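You operate a simulated robot arm through the tools that you are given. There is no shell and no other tool.

You are at the controls of a simulated two-armed robot. One attempt, no reset.

JOB
Shut off the water at the valve table.
Fine: close valves 1, 2, 3 and 7; leave the others.

The check looks at the end state, three seconds after you hand in, the way a careful person would. Anything else that was tipped, shoved, dropped, spilled or broken makes it a failure.

ROBOT AND FRAMES
Two 7-joint arms with fingered hands on one trunk that stands fixed in place. Base frame: the origin is at the foot of the trunk, x ahead of it, y to its left, z up; the work surface is at about z = 840. Readings come in mm, degrees, newtons and seconds.
The left shoulder is at [56, 186, 1207], the right one opposite. With the tool pointing down near the work surface each hand reaches from about 100 to 780 mm from the base axis, measured 20 degrees to its own side. Payload 3.6 kg a hand.
The TCP of each hand is the grasp point between the finger pads, 26 mm short of the fingertips. In the tool frame z runs along the fingers and y along their closing line. The gripper opens to 88 mm; its body begins 30 mm behind the TCP. The gripper is a hand of 3 fingers: y runs from the thumb to the fingers, the wrist lies at [-17, -98, -164] in the tool frame, and closing takes about 1.5 s.
Orientation is that of the tool frame in the base frame, as a unit quaternion [x, y, z, w]. With the fingers straight down and the wrist toward the robot, the tool's x, y and z point along [0, 1, 0], [1, 0, 0] and [0, 0, -1] of the base frame.

CONTROLS
- The arms move only by the tool nudge_tool. It takes "left_series", "right_series" or both (then of equal length, played together; a hand with none holds still); each is text: rows parted by semicolons, each of 7 numbers parted by spaces: the shift along the tool's x, y, z in mm, then the turn, a rotation vector about the tool's x, y, z in degrees, then the closure, from 0 (fully open) to 1 (shut). In form: x y z ax ay az grip; .... A call has 1 to 20 rows; each row shifts and turns the commanded pose from where the row before left it, along the tool's axes as they then stand. Each row takes 0.2 s and may step no farther than 50 mm and 8.6 degrees from the row before; otherwise, or with a gripper value out of range, the whole call is refused. Where a pose cannot be reached the arm comes as near as it can. A force on the tool above 50 N (or 10 N above the force at the start of the call, whichever is more), or a blocked arm, ends the call early, and 0.2 s more pass. Each finger travels about 153 mm/s and halts on what it meets, pressing with about 31 N; the grip force reading is that of the motor and also rises with nothing between the fingers. The clock runs only during rows and for 0.2 s after the last one: add rows that do not move to give the fingers time. It gives the time, the measured TCP pose, the force on the tool (base axes), the opening and the grip force at its end, in the units of the frame above (readings bear some noise), with the torque about the TCP (base axes, N m) and any sound that the robot's microphone picked up.
- Cameras (640 x 400 px; columns grow to the right, rows downward): "scene" is now at [208.6, -73, 1140.2]; the picture's right is [-0.77, -0.64, 0.00], its down [-0.09, 0.11, -0.99] and it looks along [0.63, -0.76, -0.14] (base axes); focal length 214 px, centre (320, 200). "left" rides on the left gripper at [-56, -80, -102] in its tool frame; the picture's right is [-0.73, -0.32, 0.60], its down [0.62, -0.67, 0.41] and it looks along [0.27, 0.68, 0.69] (tool axes); focal length 247 px, centre (320, 200). "right" rides on the right gripper at [56, -80, -102] in its tool frame; the picture's right is [-0.73, 0.32, -0.60], its down [-0.62, -0.67, 0.41] and it looks along [-0.27, 0.68, 0.69] (tool axes); focal length 247 px, centre (320, 200). There is no depth. A picture from a camera that has moved, and an enlarged one, comes with that camera's place and axes in the base frame and with its lens.
- snapshot(camera): a new picture of that camera. The clock stands still meanwhile.
- lift_body(by): moves the trunk up (or, below 0, down) by that many mm; the arms and the scene camera ride with it, the base frame stays. It gives what a move gives, with no picture.
- preshape(shape, hand): the hand has 3 fingers and takes this shape, open, in about a second: jaw (thumb against the fingers, like two jaws); tri (thumb and two fingers); tip (a fingertip pinch); poke (one finger out to press); point (the index stretched); flat (the hand flat); cup (the hand cupped); fist (a fist). The gripper value then closes the fingers along that shape, each until it touches; the sizes above hold for jaw. It gives what a move gives, with no picture.
- aim_head(pan, tilt): turns the head with the scene camera to pan (to the left, within 60 degrees either way) and tilt (down, from -29 to 69), counted from straight ahead of the robot (the tilt from the chest, where the trunk bows). It gives what a move gives.
- inspect(camera, box): a new picture of the part [left, top, right, bottom] of that camera's present view, enlarged. The clock stands still meanwhile.
- hand_in(): hands the job in; it is judged then, once.

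Nothing tells you positions but the pictures and the camera data. Unless the task says otherwise, let go and move clear before handing in.

The tools are called after "Request:" as a command line: name --argument value ..., lists and objects as JSON in quotes. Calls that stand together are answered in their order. nudge_tool: Moves the arms, as the interface text tells. Its arguments: {"type":"object","properties":{"left_series":{"type":"string"},"right_series":{"type":"string"}},"required":[]} The other tools are called the same way: lift_body (by) moves the trunk up or down; preshape (shape, hand) gives the hand a shape; aim_head (pan, tilt) turns the head that bears the scene camera; snapshot (camera) takes a picture; inspect (camera, box) takes an enlarged picture of a part of a camera's view; hand_in () hands the job in.

At the start:

```text
t: 0.0
left_tcp_pos: [473.9, -39.5, 1274.7]
left_orientation: [0.707, 0.708, 0.0, 0.0]
left_contact_force: [-0.3, 0.5, 0.0]
left_wrist_torque: [0.02, 0.0, 0.02]
left_finger_gap: 87.6
left_grip_force: 0.1
left_shape: jaw
right_tcp_pos: [315.6, -423.0, 1263.8]
right_orientation: [0.706, 0.708, 0.0, 0.001]
right_contact_force: [0.7, 0.8, 0.2]
right_wrist_torque: [0.03, -0.03, -0.02]
right_finger_gap: 87.7
right_grip_force: 0.0
right_shape: jaw
trunk travel left (down, up): [-350.0, 407.0]
head pan, tilt (commanded): [-50.5, 7.9]
```

scene: 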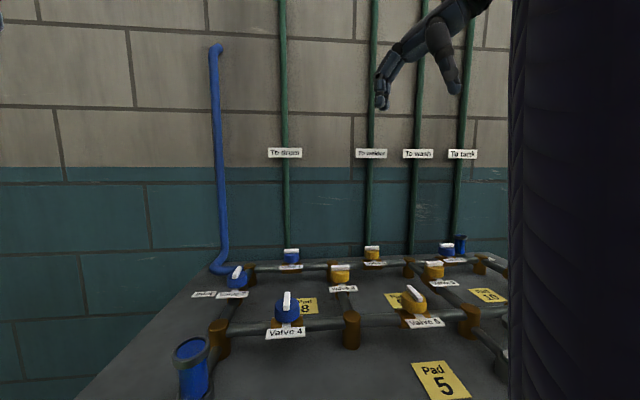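
right: 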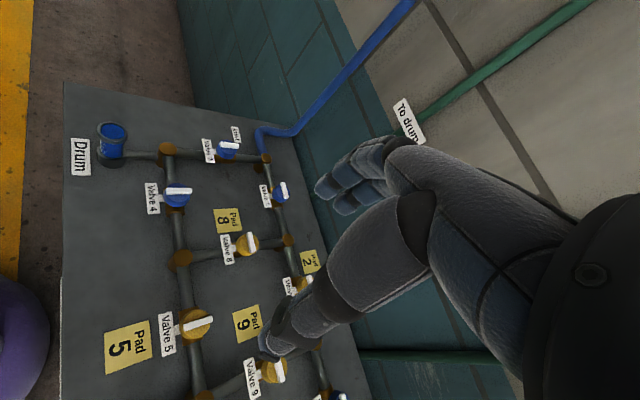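
left: 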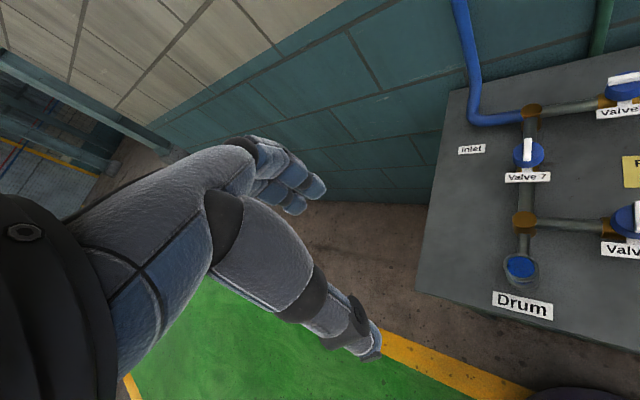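

I see a valve table to the right-front of the robot with several blue and yellow valves, labelled signs and pads. I'll look around with the head and enlarge the labels before moving.

Request:
inspect --camera "scene" --box '[160, 220, 350, 340]'

Request:
inspect --camera "scene" --box '[340, 220, 530, 340]'

Request:
inspect --camera "right" --box '[60, 80, 380, 280]'

Request:
inspect --camera "left" --box '[400, 60, 640, 330]'

```text
3.33 times, centred on (255, 280) of scene
camera zoom: at [208.6, -73.0, 1140.2], right [-0.77, -0.64, 0.0], down [-0.09, 0.11, -0.99], along [0.63, -0.76, -0.14], focal length 715 px, centre (537, -67)
```

zoom: 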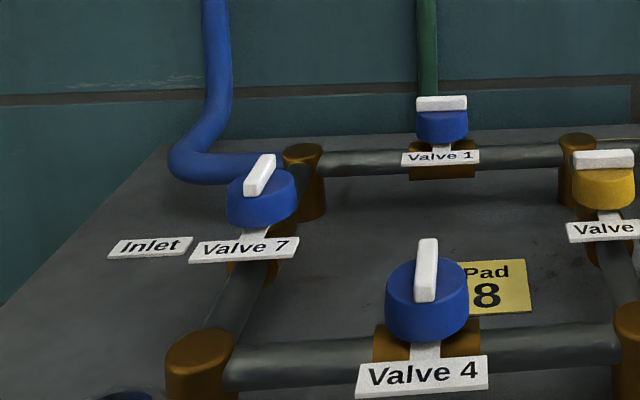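

```text
3.33 times, centred on (435, 280) of scene
camera zoom: at [208.6, -73.0, 1140.2], right [-0.77, -0.64, 0.0], down [-0.09, 0.11, -0.99], along [0.63, -0.76, -0.14], focal length 715 px, centre (-63, -67)
```

zoom: 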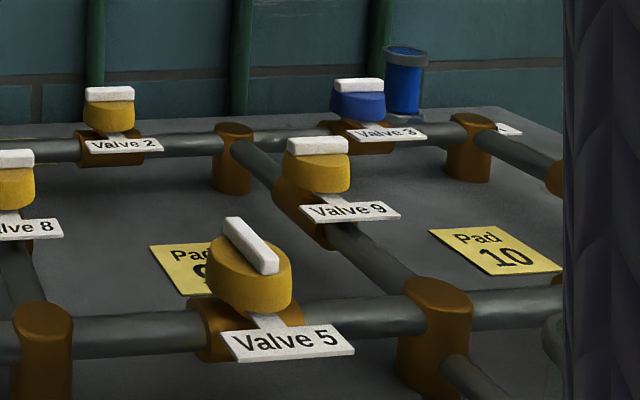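

```text
2.00 times, centred on (220, 180) of right
camera zoom: at [234.6, -364.7, 1366.9], right [0.32, -0.73, 0.6], down [-0.67, -0.62, -0.41], along [0.68, -0.27, -0.69], focal length 494 px, centre (520, 240)
```

zoom: 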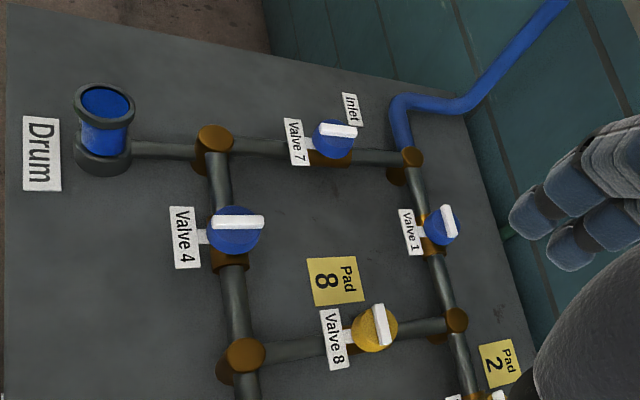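

```text
1.48 times, centred on (520, 195) of left
camera zoom: at [394.6, -96.7, 1375.8], right [-0.32, -0.73, -0.6], down [-0.67, 0.62, -0.41], along [0.68, 0.27, -0.69], focal length 366 px, centre (24, 207)
```

zoom: 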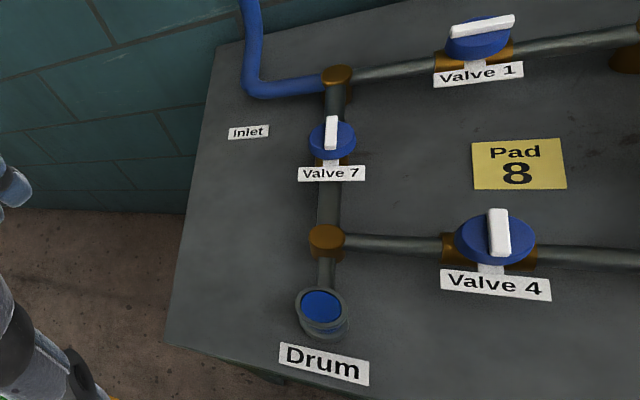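

I can read valves 1, 4, 5, 7, 8, 9, and partly 2 and 3. I'll turn the head to see the rest of the table.

Request:
aim_head --pan -40 --tilt 30

Request:
snapshot --camera "scene"

```text
t: 0.9
left_tcp_pos: [474.0, -40.5, 1274.7]
left_orientation: [0.707, 0.707, 0.0, 0.0]
left_contact_force: [0.4, 1.0, -0.8]
left_wrist_torque: [0.03, 0.01, -0.02]
left_finger_gap: 87.9
left_grip_force: 0.1
left_shape: jaw
right_tcp_pos: [315.1, -421.0, 1265.3]
right_orientation: [0.707, 0.707, 0.0, 0.0]
right_contact_force: [0.4, 0.8, 0.0]
right_wrist_torque: [0.0, 0.02, -0.02]
right_finger_gap: 87.9
right_grip_force: 0.0
right_shape: jaw
trunk travel left (down, up): [-350.0, 407.0]
head pan, tilt (commanded): [-40.0, 30.0]
```

```text
taken
camera scene: at [219.0, -59.7, 1104.5], right [-0.64, -0.77, 0.0], down [-0.38, 0.32, -0.87], along [0.66, -0.56, -0.5], focal length 214 px, centre (320, 200)
```

scene: 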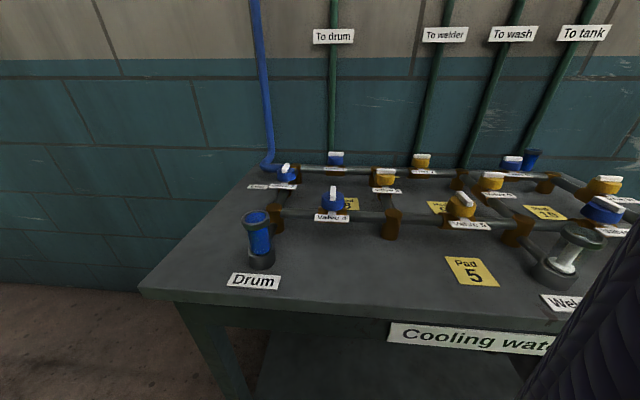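

The drum sight glass is blue (full) and the welder glass looks empty; the right arm blocks the rest. I'll raise the trunk to view the table from higher.

Request:
lift_body --by 300

Request:
aim_head --pan -50 --tilt 40

Request:
snapshot --camera "scene"

Request:
snapshot --camera "right"

Request:
snapshot --camera "left"

```text
t: 3.9
left_tcp_pos: [474.2, -40.1, 1574.6]
left_orientation: [0.707, 0.707, 0.001, 0.0]
left_contact_force: [0.0, 0.3, 1.0]
left_wrist_torque: [-0.03, 0.02, -0.02]
left_finger_gap: 87.7
left_grip_force: 0.1
left_shape: jaw
right_tcp_pos: [315.6, -421.9, 1563.9]
right_orientation: [0.707, 0.707, 0.0, 0.0]
right_contact_force: [0.8, 0.5, 0.6]
right_wrist_torque: [0.0, 0.03, 0.0]
right_finger_gap: 88.1
right_grip_force: 0.0
right_shape: jaw
trunk travel left (down, up): [-650.0, 107.0]
head pan, tilt (commanded): [-40.0, 30.0]
```

```text
t: 4.6
left_tcp_pos: [475.1, -39.8, 1574.5]
left_orientation: [0.707, 0.707, 0.0, 0.0]
left_contact_force: [0.3, 0.8, 0.1]
left_wrist_torque: [-0.04, 0.0, 0.01]
left_finger_gap: 87.7
left_grip_force: 0.0
left_shape: jaw
right_tcp_pos: [315.7, -421.9, 1565.3]
right_orientation: [0.707, 0.707, 0.0, 0.0]
right_contact_force: [-1.0, -0.1, -0.4]
right_wrist_torque: [-0.01, 0.0, -0.02]
right_finger_gap: 87.7
right_grip_force: 0.1
right_shape: jaw
trunk travel left (down, up): [-650.0, 107.0]
head pan, tilt (commanded): [-50.0, 40.0]
```

```text
taken
camera scene: at [185.4, -66.7, 1400.3], right [-0.77, -0.64, 0.0], down [-0.41, 0.49, -0.77], along [0.49, -0.59, -0.64], focal length 214 px, centre (320, 200)
```

scene: 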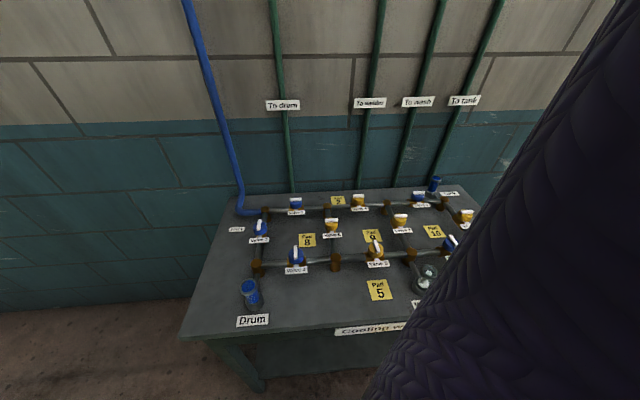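

```text
taken
camera right: at [234.6, -364.7, 1666.9], right [0.32, -0.73, 0.6], down [-0.67, -0.62, -0.41], along [0.68, -0.27, -0.69], focal length 247 px, centre (320, 200)
```

right: 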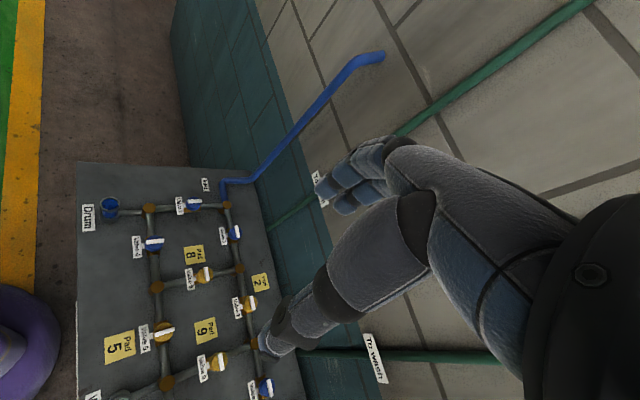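

```text
taken
camera left: at [394.6, -96.7, 1675.8], right [-0.32, -0.73, -0.6], down [-0.66, 0.62, -0.41], along [0.68, 0.27, -0.69], focal length 247 px, centre (320, 200)
```

left: 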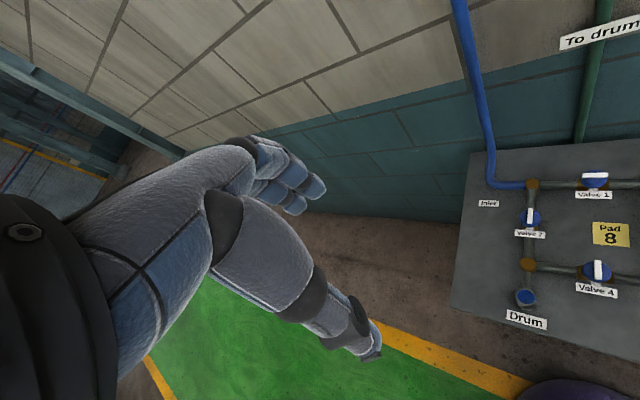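

The table is turned about 45° to the robot (its back edge lies toward base [+x, −y]); by triangulation valve 1 is at about (588, −422), with handle tops at z ≈ 940. I'll turn the right hand to face the table squarely and look with its camera.

Request:
nudge_tool --right_series "0 -20 0 0 0 7.5 0;0 -20 0 0 0 7.5 0;0 -20 0 0 0 7.5 0;0 -20 0 0 0 7.5 0;0 -20 0 0 0 7.5 0;0 -20 0 0 0 7.5 0"

Request:
snapshot --camera "right"

Request:
snapshot --camera "scene"

```text
t: 6.0
left_tcp_pos: [473.6, -37.8, 1575.9]
left_orientation: [0.707, 0.707, 0.0, 0.0]
left_contact_force: [-0.1, -0.1, 0.3]
left_wrist_torque: [0.01, 0.0, 0.03]
left_finger_gap: 87.6
left_grip_force: 0.0
left_shape: jaw
right_tcp_pos: [203.8, -383.8, 1563.7]
right_orientation: [0.924, 0.382, 0.0, -0.001]
right_contact_force: [0.2, -0.1, 0.9]
right_wrist_torque: [-0.02, 0.0, -0.04]
right_finger_gap: 87.6
right_grip_force: 0.1
right_shape: jaw
trunk travel left (down, up): [-650.0, 107.0]
head pan, tilt (commanded): [-50.0, 40.0]
```

```text
taken
camera right: at [187.1, -287.2, 1665.8], right [-0.3, -0.74, 0.6], down [-0.91, 0.03, -0.41], along [0.29, -0.67, -0.69], focal length 247 px, centre (320, 200)
```

right: 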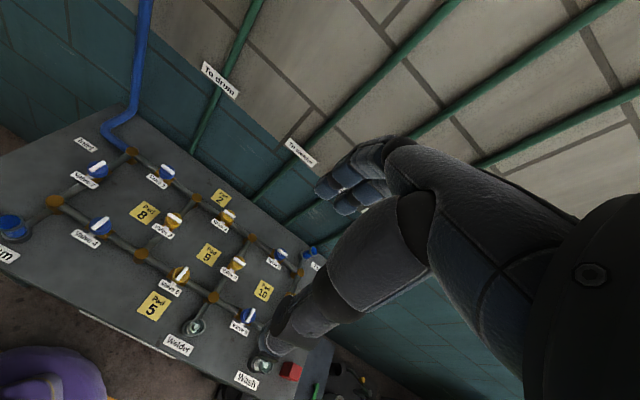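

```text
taken
camera scene: at [184.4, -65.5, 1400.5], right [-0.77, -0.64, 0.0], down [-0.41, 0.49, -0.77], along [0.49, -0.59, -0.64], focal length 214 px, centre (320, 200)
```

scene: 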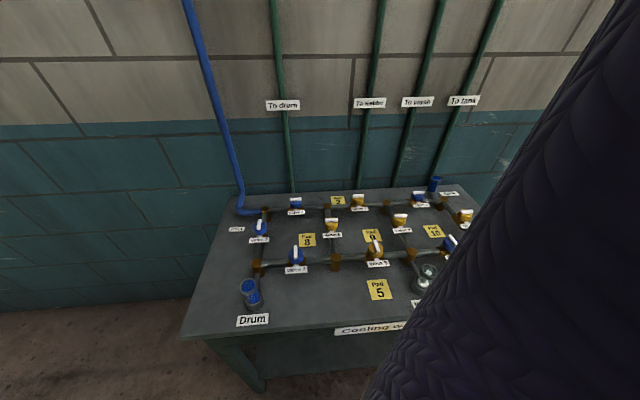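

The hand camera now shows nearly the whole network, with drum, welder, wash and tank outlets, yellow pads, and a red object near "Wash". I'll enlarge it piece by piece.

Request:
inspect --camera "right" --box '[40, 110, 200, 270]'

Request:
inspect --camera "right" --box '[110, 170, 320, 330]'

Request:
inspect --camera "right" --box '[150, 280, 390, 400]'

Request:
inspect --camera "scene" --box '[320, 170, 500, 310]'

Request:
inspect --camera "scene" --box '[180, 170, 360, 340]'

```text
2.50 times, centred on (120, 190) of right
camera zoom: at [187.1, -287.2, 1665.8], right [-0.3, -0.74, 0.6], down [-0.91, 0.03, -0.41], along [0.29, -0.67, -0.69], focal length 617 px, centre (820, 225)
```

zoom: 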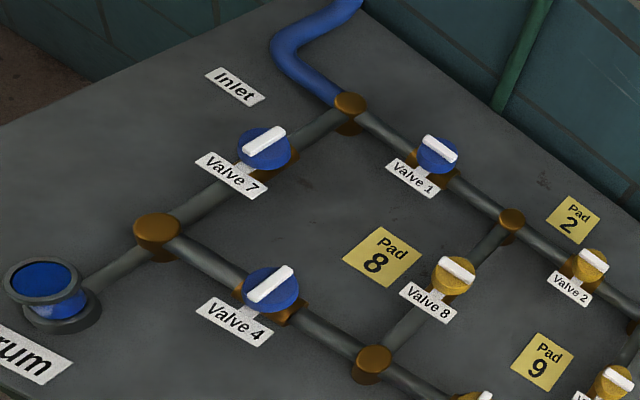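

```text
2.50 times, centred on (215, 250) of right
camera zoom: at [187.1, -287.2, 1665.8], right [-0.3, -0.74, 0.6], down [-0.91, 0.03, -0.41], along [0.29, -0.67, -0.69], focal length 617 px, centre (582, 75)
```

zoom: 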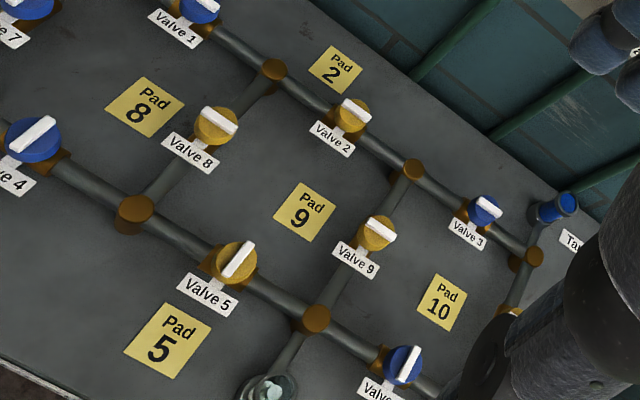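

```text
2.67 times, centred on (270, 340) of right
camera zoom: at [187.1, -287.2, 1665.8], right [-0.3, -0.74, 0.6], down [-0.91, 0.03, -0.41], along [0.29, -0.67, -0.69], focal length 659 px, centre (453, -173)
```

zoom: 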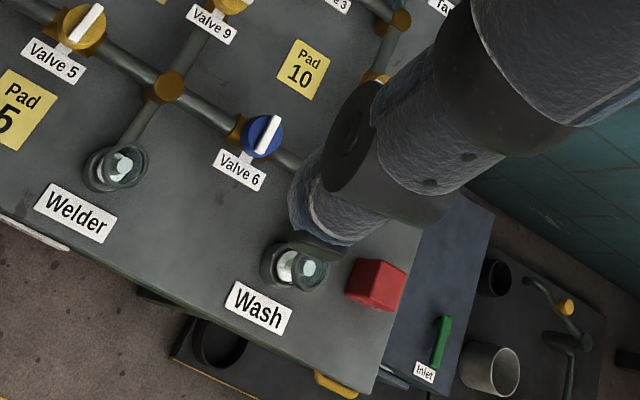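

```text
2.86 times, centred on (410, 240) of scene
camera zoom: at [184.4, -65.5, 1400.5], right [-0.77, -0.64, 0.0], down [-0.41, 0.49, -0.77], along [0.49, -0.59, -0.64], focal length 613 px, centre (63, 86)
```

zoom: 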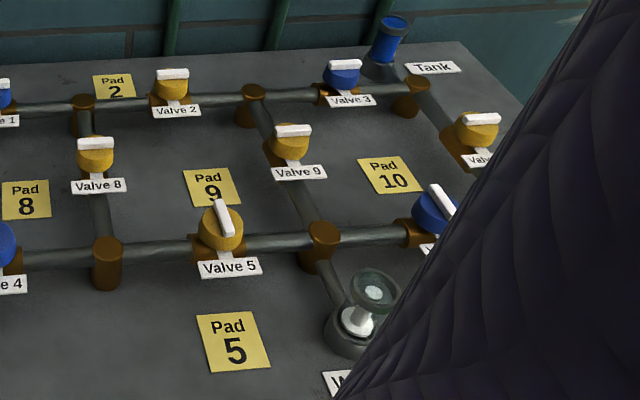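

```text
2.35 times, centred on (270, 255) of scene
camera zoom: at [184.4, -65.5, 1400.5], right [-0.77, -0.64, 0.0], down [-0.41, 0.49, -0.77], along [0.49, -0.59, -0.64], focal length 505 px, centre (438, 71)
```

zoom: 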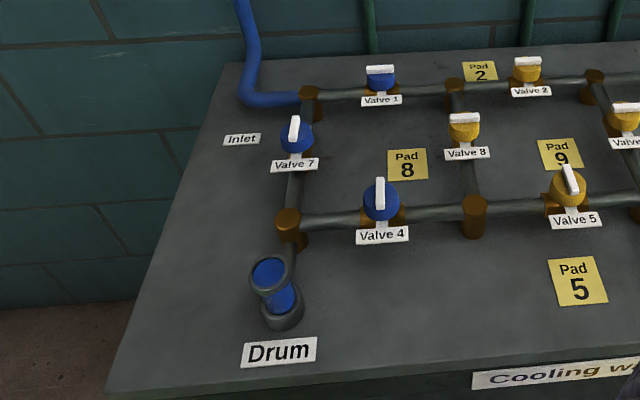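

All of 1, 2, 3 and 7 have their bars in line with their pipes (open), while 4, 5, 6, 8, 9, 10 stand across (closed); drum and tank glasses are full, which fits. I'll lower the trunk to a working height and bring the right hand over the back row for a closer look at valve 2 and its pad.

Request:
lift_body --by -200

```text
t: 8.2
left_tcp_pos: [474.5, -38.9, 1374.1]
left_orientation: [0.707, 0.707, 0.0, 0.0]
left_contact_force: [0.6, -0.3, -0.7]
left_wrist_torque: [0.02, -0.02, -0.01]
left_finger_gap: 87.8
left_grip_force: 0.1
left_shape: jaw
right_tcp_pos: [203.3, -382.7, 1365.3]
right_orientation: [0.924, 0.382, 0.0, 0.0]
right_contact_force: [0.3, -0.5, 0.7]
right_wrist_torque: [0.0, 0.0, 0.01]
right_finger_gap: 87.6
right_grip_force: 0.0
right_shape: jaw
trunk travel left (down, up): [-450.0, 307.0]
head pan, tilt (commanded): [-50.0, 40.0]
```

Now I'll move the right hand diagonally to hover well above valve 2 (table coords a≈84, b≈713), staying over 130 mm above the handle.

Request:
nudge_tool --right_series "4 28 27 0 0 0 0;4 28 27 0 0 0 0;4 28 27 0 0 0 0;4 28 27 0 0 0 0;4 28 27 0 0 0 0;4 28 27 0 0 0 0;4 28 27 0 0 0 0;4 28 27 0 0 0 0;4 28 27 0 0 0 0;4 28 27 0 0 0 0"

Request:
snapshot --camera "right"

Request:
snapshot --camera "scene"

```text
t: 10.3
left_tcp_pos: [475.7, -41.1, 1375.0]
left_orientation: [0.707, 0.707, 0.0, -0.001]
left_contact_force: [-1.0, -0.2, -0.1]
left_wrist_torque: [-0.02, 0.07, -0.01]
left_finger_gap: 87.6
left_grip_force: 0.1
left_shape: jaw
right_tcp_pos: [432.5, -557.5, 1096.8]
right_orientation: [0.924, 0.383, 0.0, -0.001]
right_contact_force: [-0.6, -0.3, 0.3]
right_wrist_torque: [0.02, -0.02, 0.01]
right_finger_gap: 88.0
right_grip_force: 0.1
right_shape: jaw
right hand out of reach, approached as far as the arm can: row 2
trunk travel left (down, up): [-450.0, 307.0]
head pan, tilt (commanded): [-50.0, 40.0]
```

```text
taken
camera right: at [416.6, -458.9, 1198.5], right [-0.29, -0.74, 0.6], down [-0.91, 0.03, -0.41], along [0.29, -0.67, -0.69], focal length 247 px, centre (320, 200)
```

right: 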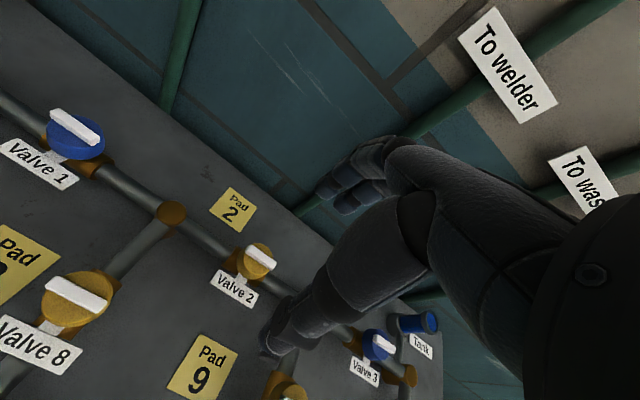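

```text
taken
camera scene: at [194.0, -67.3, 1195.1], right [-0.77, -0.64, 0.0], down [-0.41, 0.49, -0.77], along [0.49, -0.59, -0.64], focal length 214 px, centre (320, 200)
```

scene: 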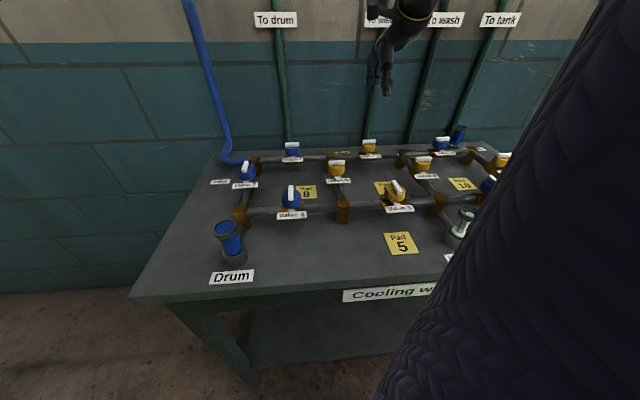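

The hand is hovering over the back row (a≈88, b≈700, z≈1097). I'll enlarge valve 2, its pad, and valve 3 to see their exact geometry.

Request:
inspect --camera "right" --box '[190, 170, 310, 310]'

Request:
inspect --camera "right" --box '[310, 290, 450, 400]'

Request:
inspect --camera "right" --box '[0, 80, 160, 200]'

Request:
inspect --camera "scene" --box '[220, 110, 520, 270]'

```text
2.86 times, centred on (250, 240) of right
camera zoom: at [416.6, -458.9, 1198.5], right [-0.29, -0.74, 0.6], down [-0.91, 0.03, -0.41], along [0.29, -0.67, -0.69], focal length 706 px, centre (520, 86)
```

zoom: 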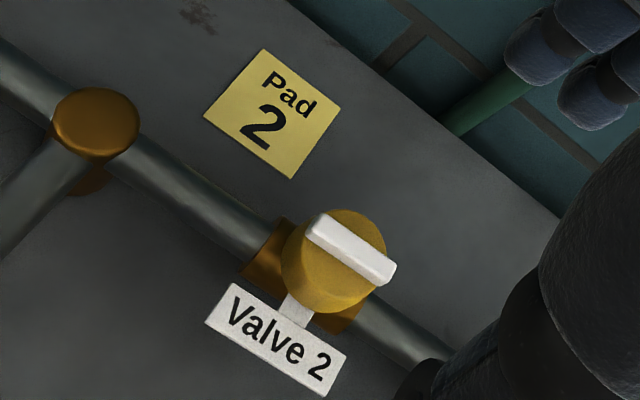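

```text
3.64 times, centred on (380, 345) of right
camera zoom: at [416.6, -458.9, 1198.5], right [-0.29, -0.74, 0.6], down [-0.91, 0.03, -0.41], along [0.29, -0.67, -0.69], focal length 898 px, centre (102, -327)
```

zoom: 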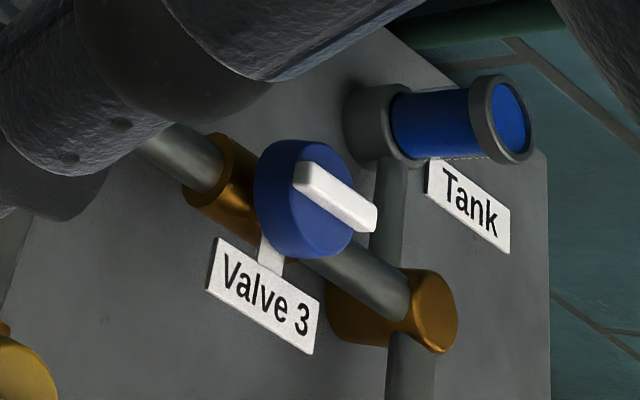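

```text
3.33 times, centred on (80, 140) of right
camera zoom: at [416.6, -458.9, 1198.5], right [-0.29, -0.74, 0.6], down [-0.91, 0.03, -0.41], along [0.29, -0.67, -0.69], focal length 823 px, centre (1120, 400)
```

zoom: 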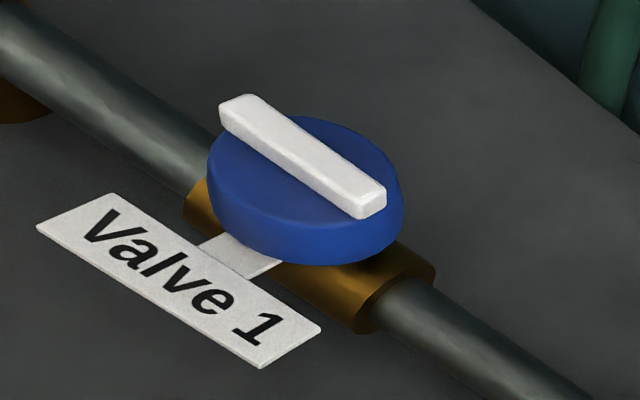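

```text
2.13 times, centred on (370, 190) of scene
camera zoom: at [194.0, -67.3, 1195.1], right [-0.77, -0.64, 0.0], down [-0.41, 0.49, -0.77], along [0.49, -0.59, -0.64], focal length 458 px, centre (213, 221)
```

zoom: 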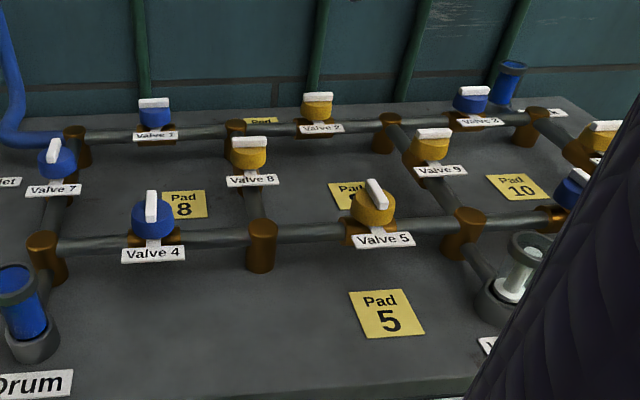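

Cross-checking views gives valve bars with tops at z≈926: valve 1 at (a −119, b 751), valve 2 at (100, 752), valve 3 at (320, 751), valve 7 at (−229, 642), each bar ~40 mm long. I'll lower the trunk back to its start height and hover above valve 3 to start with that one.

Request:
lift_body --by -80

Request:
nudge_tool --right_series "-40 8 0 0 0 0 0;-40 8 0 0 0 0 0;-40 8 0 0 0 0 0;-40 8 0 0 0 0 0;-40 8 0 0 0 0 0;-32 9 0 0 0 0 0;0 0 0 0 0 0 0"

Request:
snapshot --camera "right"

Request:
snapshot --camera "scene"

```text
t: 11.5
left_tcp_pos: [472.3, -39.9, 1294.9]
left_orientation: [0.707, 0.707, 0.0, 0.001]
left_contact_force: [-0.3, 0.3, 0.1]
left_wrist_torque: [-0.02, 0.02, -0.04]
left_finger_gap: 87.9
left_grip_force: 0.0
left_shape: jaw
right_tcp_pos: [433.2, -557.0, 1019.4]
right_orientation: [0.924, 0.383, 0.0, 0.0]
right_contact_force: [-0.7, 0.4, -0.4]
right_wrist_torque: [0.01, 0.01, -0.03]
right_finger_gap: 87.7
right_grip_force: 0.0
right_shape: jaw
trunk travel left (down, up): [-370.0, 387.0]
head pan, tilt (commanded): [-50.0, 40.0]
```

```text
t: 13.1
left_tcp_pos: [474.1, -39.4, 1295.2]
left_orientation: [0.708, 0.707, 0.0, 0.0]
left_contact_force: [-0.4, 0.3, 0.4]
left_wrist_torque: [0.01, 0.0, 0.01]
left_finger_gap: 87.7
left_grip_force: 0.0
left_shape: jaw
right_tcp_pos: [302.7, -756.4, 1019.7]
right_orientation: [0.924, 0.382, 0.0, -0.001]
right_contact_force: [0.6, -0.1, -0.4]
right_wrist_torque: [-0.01, 0.0, 0.01]
right_finger_gap: 87.9
right_grip_force: 0.1
right_shape: jaw
trunk travel left (down, up): [-370.0, 387.0]
head pan, tilt (commanded): [-50.0, 40.0]
```

```text
taken
camera right: at [286.5, -658.6, 1121.8], right [-0.3, -0.74, 0.6], down [-0.91, 0.03, -0.41], along [0.29, -0.67, -0.69], focal length 247 px, centre (320, 200)
```

right: 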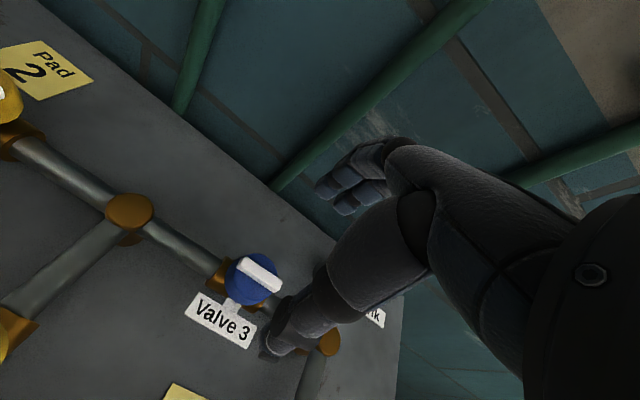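

```text
taken
camera scene: at [201.8, -66.4, 1110.5], right [-0.77, -0.64, 0.0], down [-0.41, 0.49, -0.77], along [0.49, -0.59, -0.64], focal length 214 px, centre (320, 200)
```

scene: 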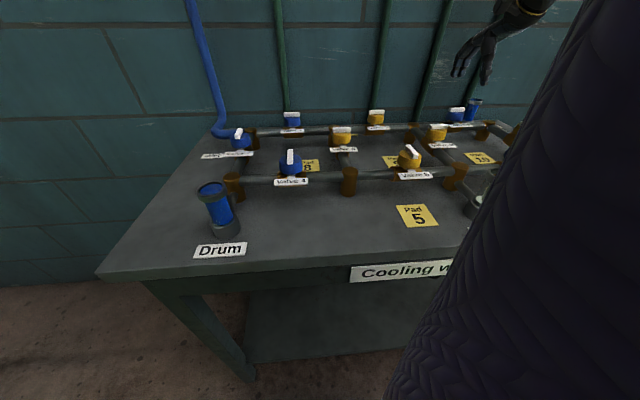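

The hand is right above valve 3 (bar centre computed at a≈320, b≈750). I'll zoom in to check alignment before descending.

Request:
inspect --camera "right" --box '[180, 230, 340, 370]'

Request:
inspect --camera "scene" --box '[360, 0, 560, 160]'

```text
2.86 times, centred on (260, 300) of right
camera zoom: at [286.5, -658.6, 1121.8], right [-0.3, -0.74, 0.6], down [-0.91, 0.03, -0.41], along [0.29, -0.67, -0.69], focal length 706 px, centre (491, -86)
```

zoom: 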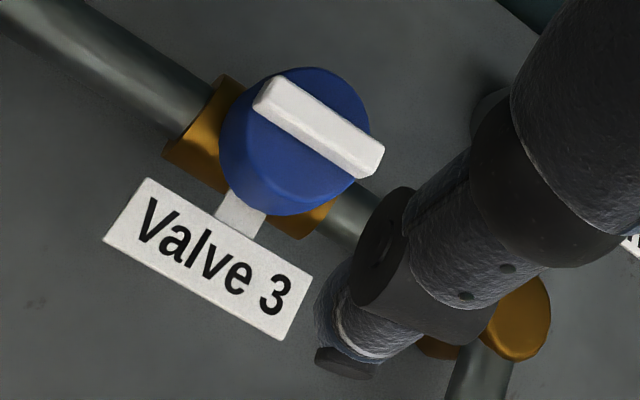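

```text
2.50 times, centred on (460, 80) of scene
camera zoom: at [201.8, -66.4, 1110.5], right [-0.77, -0.64, 0.0], down [-0.41, 0.49, -0.77], along [0.49, -0.59, -0.64], focal length 536 px, centre (-30, 500)
```

zoom: 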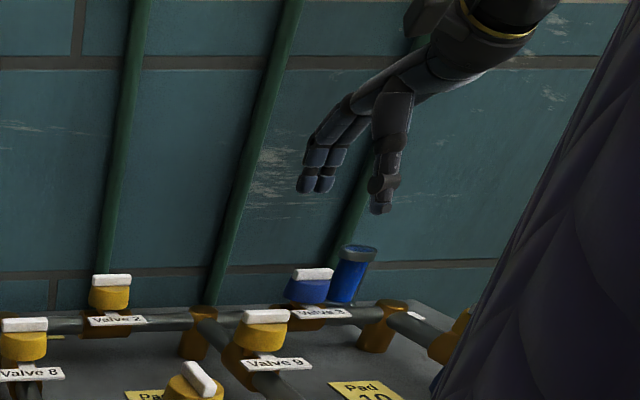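

Alignment is within about 1 mm. I'll descend so the fingertips straddle valve 3's bar just above the disc, then look again.

Request:
nudge_tool --right_series "0 1 20 0 0 0 0;0 0 20 0 0 0 0;0 0 15 0 0 0 0;0 0 10 0 0 0 0;0 0 0 0 0 0 0"

Request:
inspect --camera "right" --box '[200, 150, 440, 370]'

Request:
inspect --camera "scene" --box '[400, 30, 540, 150]'

```text
t: 14.3
left_tcp_pos: [474.4, -40.1, 1293.7]
left_orientation: [0.707, 0.707, 0.001, -0.001]
left_contact_force: [0.0, 0.8, -0.2]
left_wrist_torque: [0.01, 0.02, -0.01]
left_finger_gap: 87.5
left_grip_force: 0.0
left_shape: jaw
right_tcp_pos: [305.6, -756.4, 954.6]
right_orientation: [0.924, 0.383, 0.0, 0.0]
right_contact_force: [0.3, -0.1, 0.0]
right_wrist_torque: [0.01, -0.01, -0.01]
right_finger_gap: 88.0
right_grip_force: 0.0
right_shape: jaw
trunk travel left (down, up): [-370.0, 387.0]
head pan, tilt (commanded): [-50.0, 40.0]
```

```text
1.82 times, centred on (320, 260) of right
camera zoom: at [288.1, -659.1, 1055.8], right [-0.29, -0.74, 0.6], down [-0.91, 0.03, -0.41], along [0.29, -0.67, -0.69], focal length 449 px, centre (320, 91)
```

zoom: 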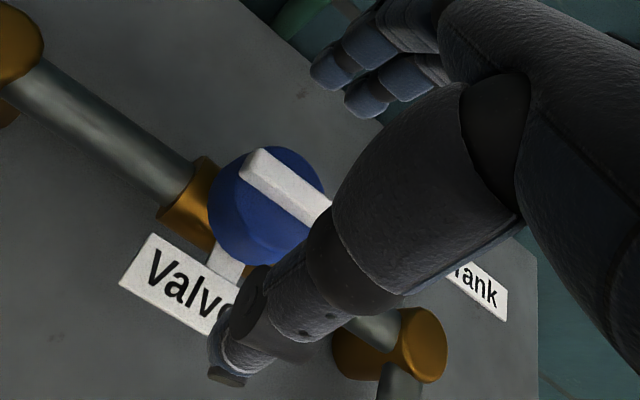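

```text
3.33 times, centred on (470, 90) of scene
camera zoom: at [201.7, -66.6, 1110.6], right [-0.77, -0.64, 0.0], down [-0.41, 0.49, -0.77], along [0.49, -0.59, -0.64], focal length 715 px, centre (-180, 567)
```

zoom: 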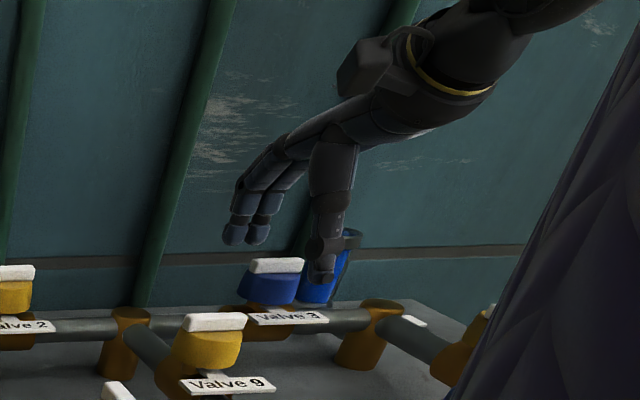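

The fingers straddle the bar with tips just above bar level; the thumb looks slightly to the right of centre but still on the bar. I'll go 8 mm lower and close gently.

Request:
nudge_tool --right_series "0 -1 4 0 0 0 0;0 0 4 0 0 0 0;0 0 0 0 0 0 0.3;0 0 0 0 0 0 0.6;0 0 0 0 0 0 0.6"

Request:
inspect --camera "right" --box '[200, 150, 440, 370]'

Request:
inspect --camera "scene" --box '[400, 30, 540, 150]'

```text
t: 15.5
left_tcp_pos: [475.0, -40.3, 1295.1]
left_orientation: [0.707, 0.707, 0.001, 0.0]
left_contact_force: [-0.6, -0.1, -0.2]
left_wrist_torque: [0.04, 0.03, 0.03]
left_finger_gap: 87.5
left_grip_force: 0.1
left_shape: jaw
right_tcp_pos: [303.9, -754.4, 945.6]
right_orientation: [0.924, 0.382, 0.001, 0.0]
right_contact_force: [0.5, -0.6, -0.2]
right_wrist_torque: [0.01, 0.01, -0.01]
right_finger_gap: 35.8
right_grip_force: 0.1
right_shape: jaw
trunk travel left (down, up): [-370.0, 387.0]
head pan, tilt (commanded): [-50.0, 40.0]
```

```text
1.82 times, centred on (320, 260) of right
camera zoom: at [287.5, -657.7, 1047.9], right [-0.29, -0.74, 0.6], down [-0.91, 0.03, -0.41], along [0.29, -0.67, -0.69], focal length 449 px, centre (320, 91)
```

zoom: 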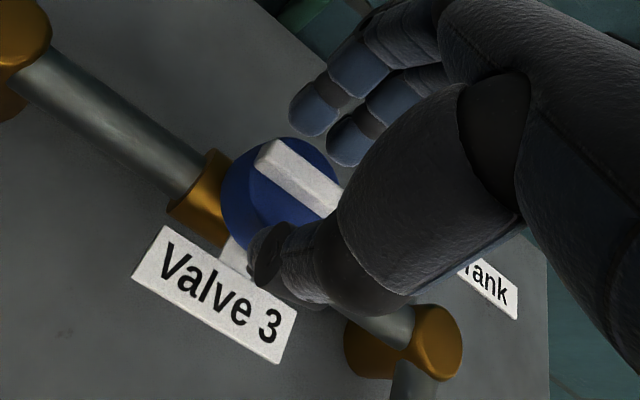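

```text
3.33 times, centred on (470, 90) of scene
camera zoom: at [201.7, -66.7, 1110.5], right [-0.77, -0.64, 0.0], down [-0.41, 0.49, -0.77], along [0.49, -0.59, -0.64], focal length 715 px, centre (-180, 567)
```

zoom: 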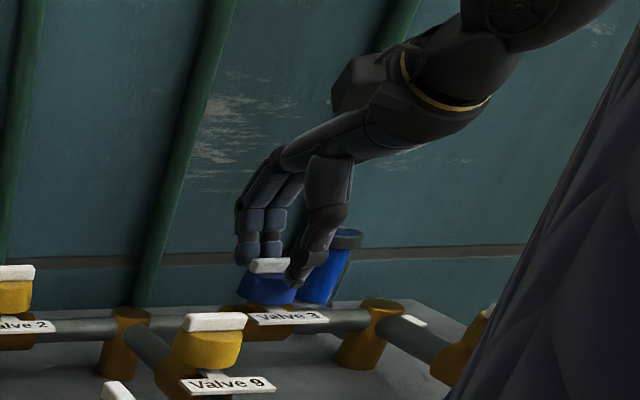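

The fingers are halfway closed with a 36 mm gap, centred around the bar. Closing fully now.

Request:
nudge_tool --right_series "0 0 0 0 0 0 0.8;0 0 0 0 0 0 1;0 0 0 0 0 0 1;0 0 0 0 0 0 1"

Request:
inspect --camera "right" --box '[200, 150, 440, 370]'

Request:
inspect --camera "scene" --box '[400, 30, 540, 150]'

```text
t: 16.5
left_tcp_pos: [474.4, -39.3, 1294.4]
left_orientation: [0.707, 0.707, 0.0, 0.0]
left_contact_force: [0.4, -0.3, 0.2]
left_wrist_torque: [-0.02, 0.0, 0.02]
left_finger_gap: 87.6
left_grip_force: 0.0
left_shape: jaw
right_tcp_pos: [304.4, -755.3, 947.0]
right_orientation: [0.924, 0.382, 0.0, 0.001]
right_contact_force: [1.1, -4.2, 7.5]
right_wrist_torque: [-0.16, -0.05, 0.02]
right_finger_gap: 19.3
right_grip_force: 30.6
right_shape: jaw
trunk travel left (down, up): [-370.0, 387.0]
head pan, tilt (commanded): [-50.0, 40.0]
```

```text
1.82 times, centred on (320, 260) of right
camera zoom: at [287.4, -657.9, 1049.1], right [-0.3, -0.74, 0.6], down [-0.91, 0.03, -0.41], along [0.29, -0.67, -0.69], focal length 449 px, centre (320, 91)
```

zoom: 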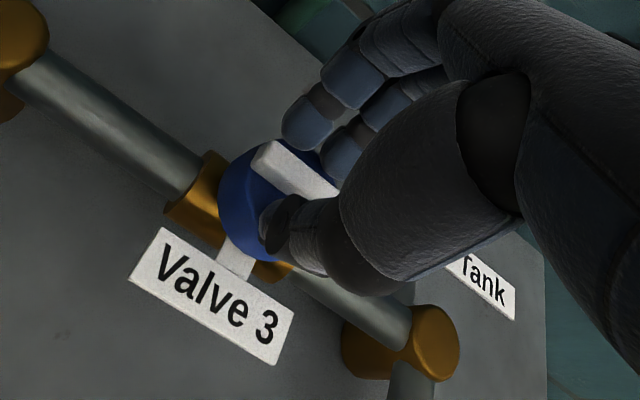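

```text
3.33 times, centred on (470, 90) of scene
camera zoom: at [201.5, -66.3, 1110.7], right [-0.77, -0.64, 0.0], down [-0.41, 0.49, -0.77], along [0.49, -0.59, -0.64], focal length 715 px, centre (-180, 567)
```

zoom: 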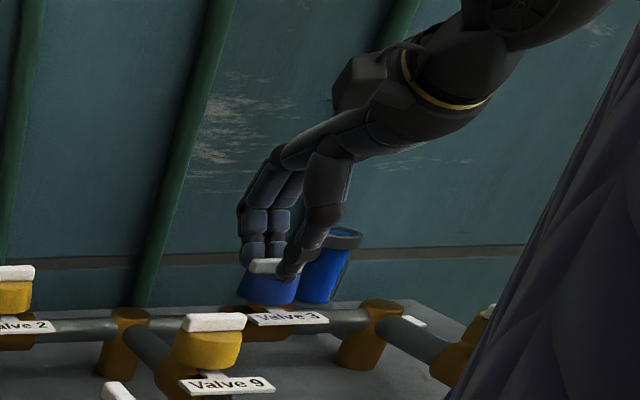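

The grip stopped at a 19 mm gap with 7.5 N upward, so the tips likely press on the disc. I'll lift 2 mm with the grip on and see whether it closes onto the bar.

Request:
nudge_tool --right_series "0 0 -1 0 0 0 1;0 0 -1 0 0 0 1;0 0 0 0 0 0 1"

Request:
inspect --camera "right" --box '[240, 190, 400, 320]'

Request:
inspect --camera "scene" --box '[430, 70, 510, 140]'

```text
t: 17.3
left_tcp_pos: [474.8, -40.1, 1294.0]
left_orientation: [0.707, 0.707, 0.0, 0.0]
left_contact_force: [0.4, -0.5, -0.4]
left_wrist_torque: [-0.01, 0.04, 0.0]
left_finger_gap: 87.7
left_grip_force: 0.1
left_shape: jaw
right_tcp_pos: [304.8, -755.0, 947.7]
right_orientation: [0.924, 0.383, 0.0, -0.001]
right_contact_force: [2.9, -5.1, 2.7]
right_wrist_torque: [-0.32, -0.2, 0.1]
right_finger_gap: 18.7
right_grip_force: 31.6
right_shape: jaw
trunk travel left (down, up): [-370.0, 387.0]
head pan, tilt (commanded): [-50.0, 40.0]
```

```text
3.08 times, centred on (320, 255) of right
camera zoom: at [287.4, -658.2, 1049.5], right [-0.29, -0.74, 0.6], down [-0.91, 0.03, -0.41], along [0.29, -0.67, -0.69], focal length 760 px, centre (320, 31)
```

zoom: 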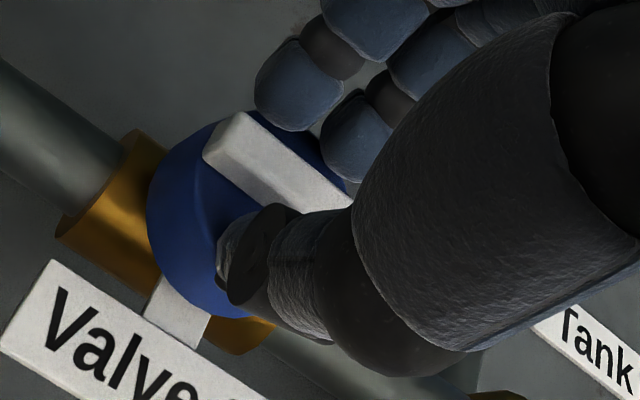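

```text
5.71 times, centred on (470, 105) of scene
camera zoom: at [201.9, -67.0, 1110.5], right [-0.77, -0.64, 0.0], down [-0.41, 0.49, -0.77], along [0.49, -0.59, -0.64], focal length 1226 px, centre (-537, 743)
```

zoom: 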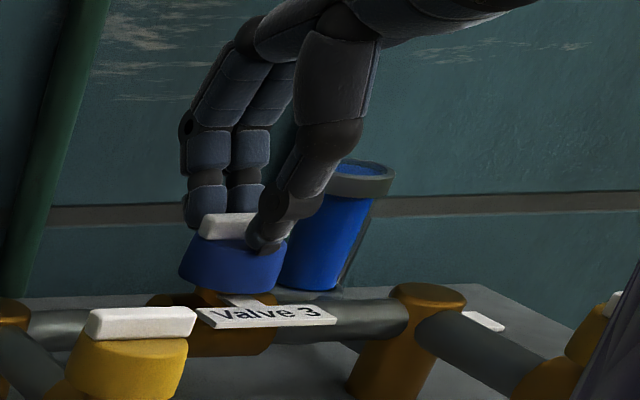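

The thumb and fingers now appear to sandwich the bar. I'll try a small clockwise turn (16°) and watch the torque and the bar.

Request:
nudge_tool --right_series "0 0 0 0 0 8 1;0 0 0 0 0 8 1;0 0 0 0 0 0 1"

Request:
inspect --camera "right" --box '[240, 190, 400, 320]'

Request:
inspect --camera "scene" --box '[430, 70, 510, 140]'

```text
t: 18.1
left_tcp_pos: [474.5, -40.1, 1294.3]
left_orientation: [0.708, 0.707, 0.0, 0.0]
left_contact_force: [0.0, 0.0, 0.4]
left_wrist_torque: [0.01, -0.01, 0.04]
left_finger_gap: 87.7
left_grip_force: 0.0
left_shape: jaw
right_tcp_pos: [304.2, -755.1, 948.0]
right_orientation: [0.969, 0.249, 0.0, 0.0]
right_contact_force: [1.6, -3.9, 0.5]
right_wrist_torque: [-0.2, -0.09, 0.02]
right_finger_gap: 18.3
right_grip_force: 30.7
right_shape: jaw
trunk travel left (down, up): [-370.0, 387.0]
head pan, tilt (commanded): [-50.0, 40.0]
```

```text
3.08 times, centred on (320, 255) of right
camera zoom: at [314.7, -657.4, 1049.7], right [-0.49, -0.63, 0.6], down [-0.87, 0.28, -0.41], along [0.09, -0.72, -0.69], focal length 760 px, centre (320, 31)
```

zoom: 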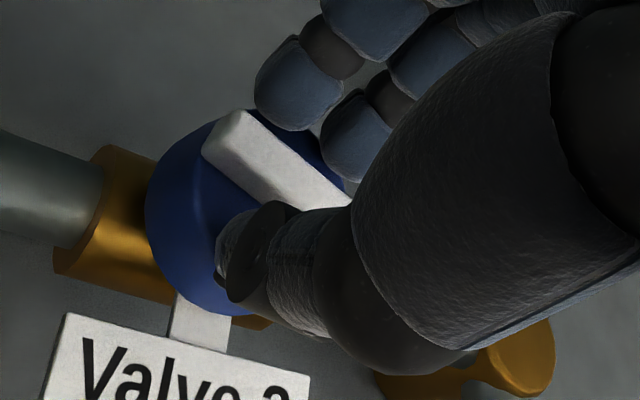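

```text
5.71 times, centred on (470, 105) of scene
camera zoom: at [202.0, -67.1, 1110.4], right [-0.77, -0.64, 0.0], down [-0.41, 0.49, -0.77], along [0.49, -0.59, -0.64], focal length 1226 px, centre (-537, 743)
```

zoom: 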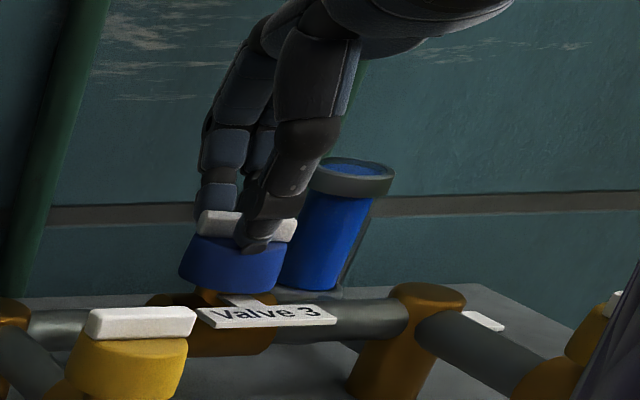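

Valve 3's bar is turning clockwise with the hand, with very little torque. I'll continue clockwise in two stages.

Request:
nudge_tool --right_series "0 0 0 0 0 8 1;0 0 0 0 0 8 1;0 0 0 0 0 8 1;0 0 0 0 0 8 1;0 0 0 0 0 0 1"

Request:
snapshot --camera "right"

Request:
inspect --camera "scene" --box '[400, 30, 540, 150]'

```text
t: 19.3
left_tcp_pos: [474.6, -39.8, 1294.6]
left_orientation: [0.708, 0.707, 0.0, 0.0]
left_contact_force: [-0.4, -0.2, 0.1]
left_wrist_torque: [-0.01, -0.01, 0.01]
left_finger_gap: 87.7
left_grip_force: 0.1
left_shape: jaw
right_tcp_pos: [305.5, -754.9, 949.0]
right_orientation: [1.0, -0.027, 0.0, -0.001]
right_contact_force: [3.9, -4.5, 0.8]
right_wrist_torque: [-0.1, -0.08, 0.04]
right_finger_gap: 18.7
right_grip_force: 30.9
right_shape: jaw
trunk travel left (down, up): [-370.0, 387.0]
head pan, tilt (commanded): [-50.0, 40.0]
```

```text
taken
camera right: at [364.9, -678.0, 1049.8], right [-0.75, -0.28, 0.6], down [-0.59, 0.7, -0.41], along [-0.3, -0.66, -0.69], focal length 247 px, centre (320, 200)
```

right: 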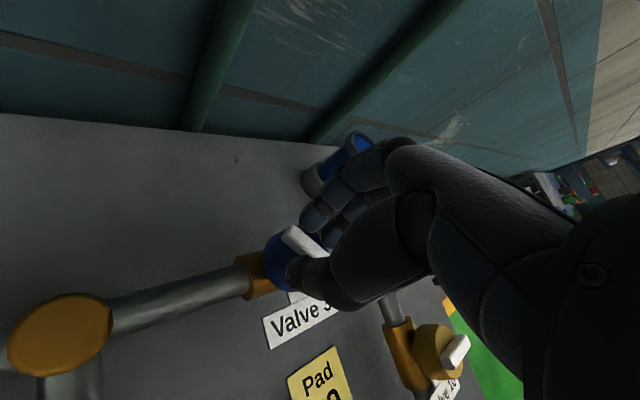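

```text
3.33 times, centred on (470, 90) of scene
camera zoom: at [202.1, -67.0, 1110.5], right [-0.77, -0.64, 0.0], down [-0.41, 0.49, -0.77], along [0.49, -0.59, -0.64], focal length 715 px, centre (-180, 567)
```

zoom: 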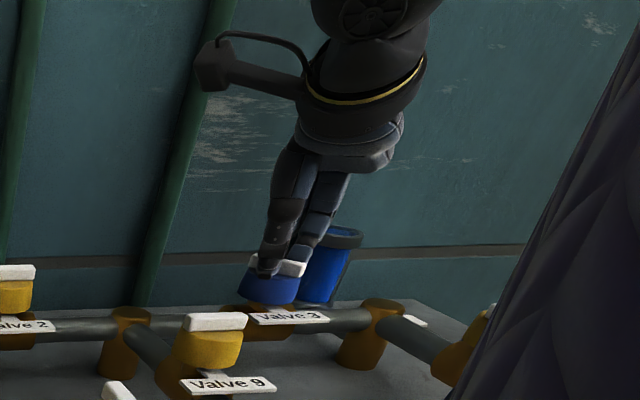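

At 48° the bar is following nicely and the hand stays clear of the tank glass (at a≈430, b≈836). I'll finish the remaining 42°.

Request:
nudge_tool --right_series "0 0 0 0 0 8 1;0 0 0 0 0 8 1;0 0 0 0 0 8 1;0 0 0 0 0 8 1;0 0 0 0 0 8 1;0 0 0 0 0 2 1;0 0 0 0 0 0 1"

Request:
snapshot --camera "right"

Request:
inspect --camera "scene" --box '[400, 30, 540, 150]'

```text
t: 20.9
left_tcp_pos: [474.3, -40.3, 1294.0]
left_orientation: [0.707, 0.707, 0.001, -0.001]
left_contact_force: [1.1, 0.3, 0.7]
left_wrist_torque: [-0.02, -0.03, -0.02]
left_finger_gap: 87.6
left_grip_force: 0.1
left_shape: jaw
right_tcp_pos: [304.6, -756.0, 946.8]
right_orientation: [0.924, -0.383, 0.0, 0.0]
right_contact_force: [3.5, -8.7, 2.3]
right_wrist_torque: [-0.38, 0.03, 0.24]
right_finger_gap: 17.9
right_grip_force: 30.5
right_shape: jaw
trunk travel left (down, up): [-370.0, 387.0]
head pan, tilt (commanded): [-50.0, 40.0]
```

```text
taken
camera right: at [401.0, -738.8, 1049.8], right [-0.74, 0.3, 0.6], down [0.03, 0.91, -0.41], along [-0.67, -0.29, -0.69], focal length 247 px, centre (320, 200)
```

right: 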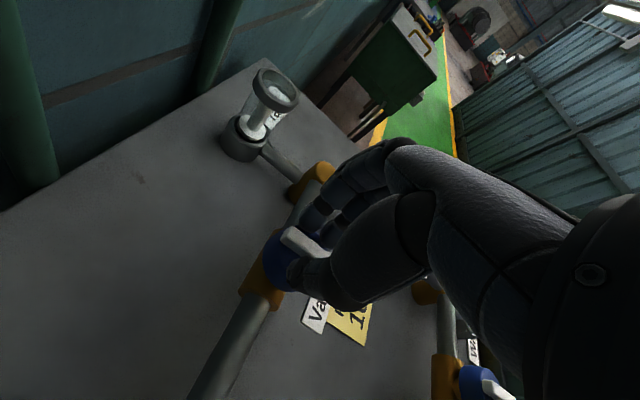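

```text
3.33 times, centred on (470, 90) of scene
camera zoom: at [202.1, -67.4, 1110.4], right [-0.77, -0.64, 0.0], down [-0.41, 0.49, -0.77], along [0.49, -0.59, -0.64], focal length 715 px, centre (-180, 567)
```

zoom: 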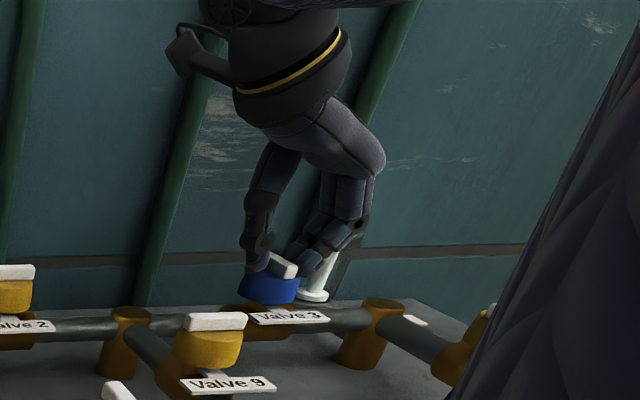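

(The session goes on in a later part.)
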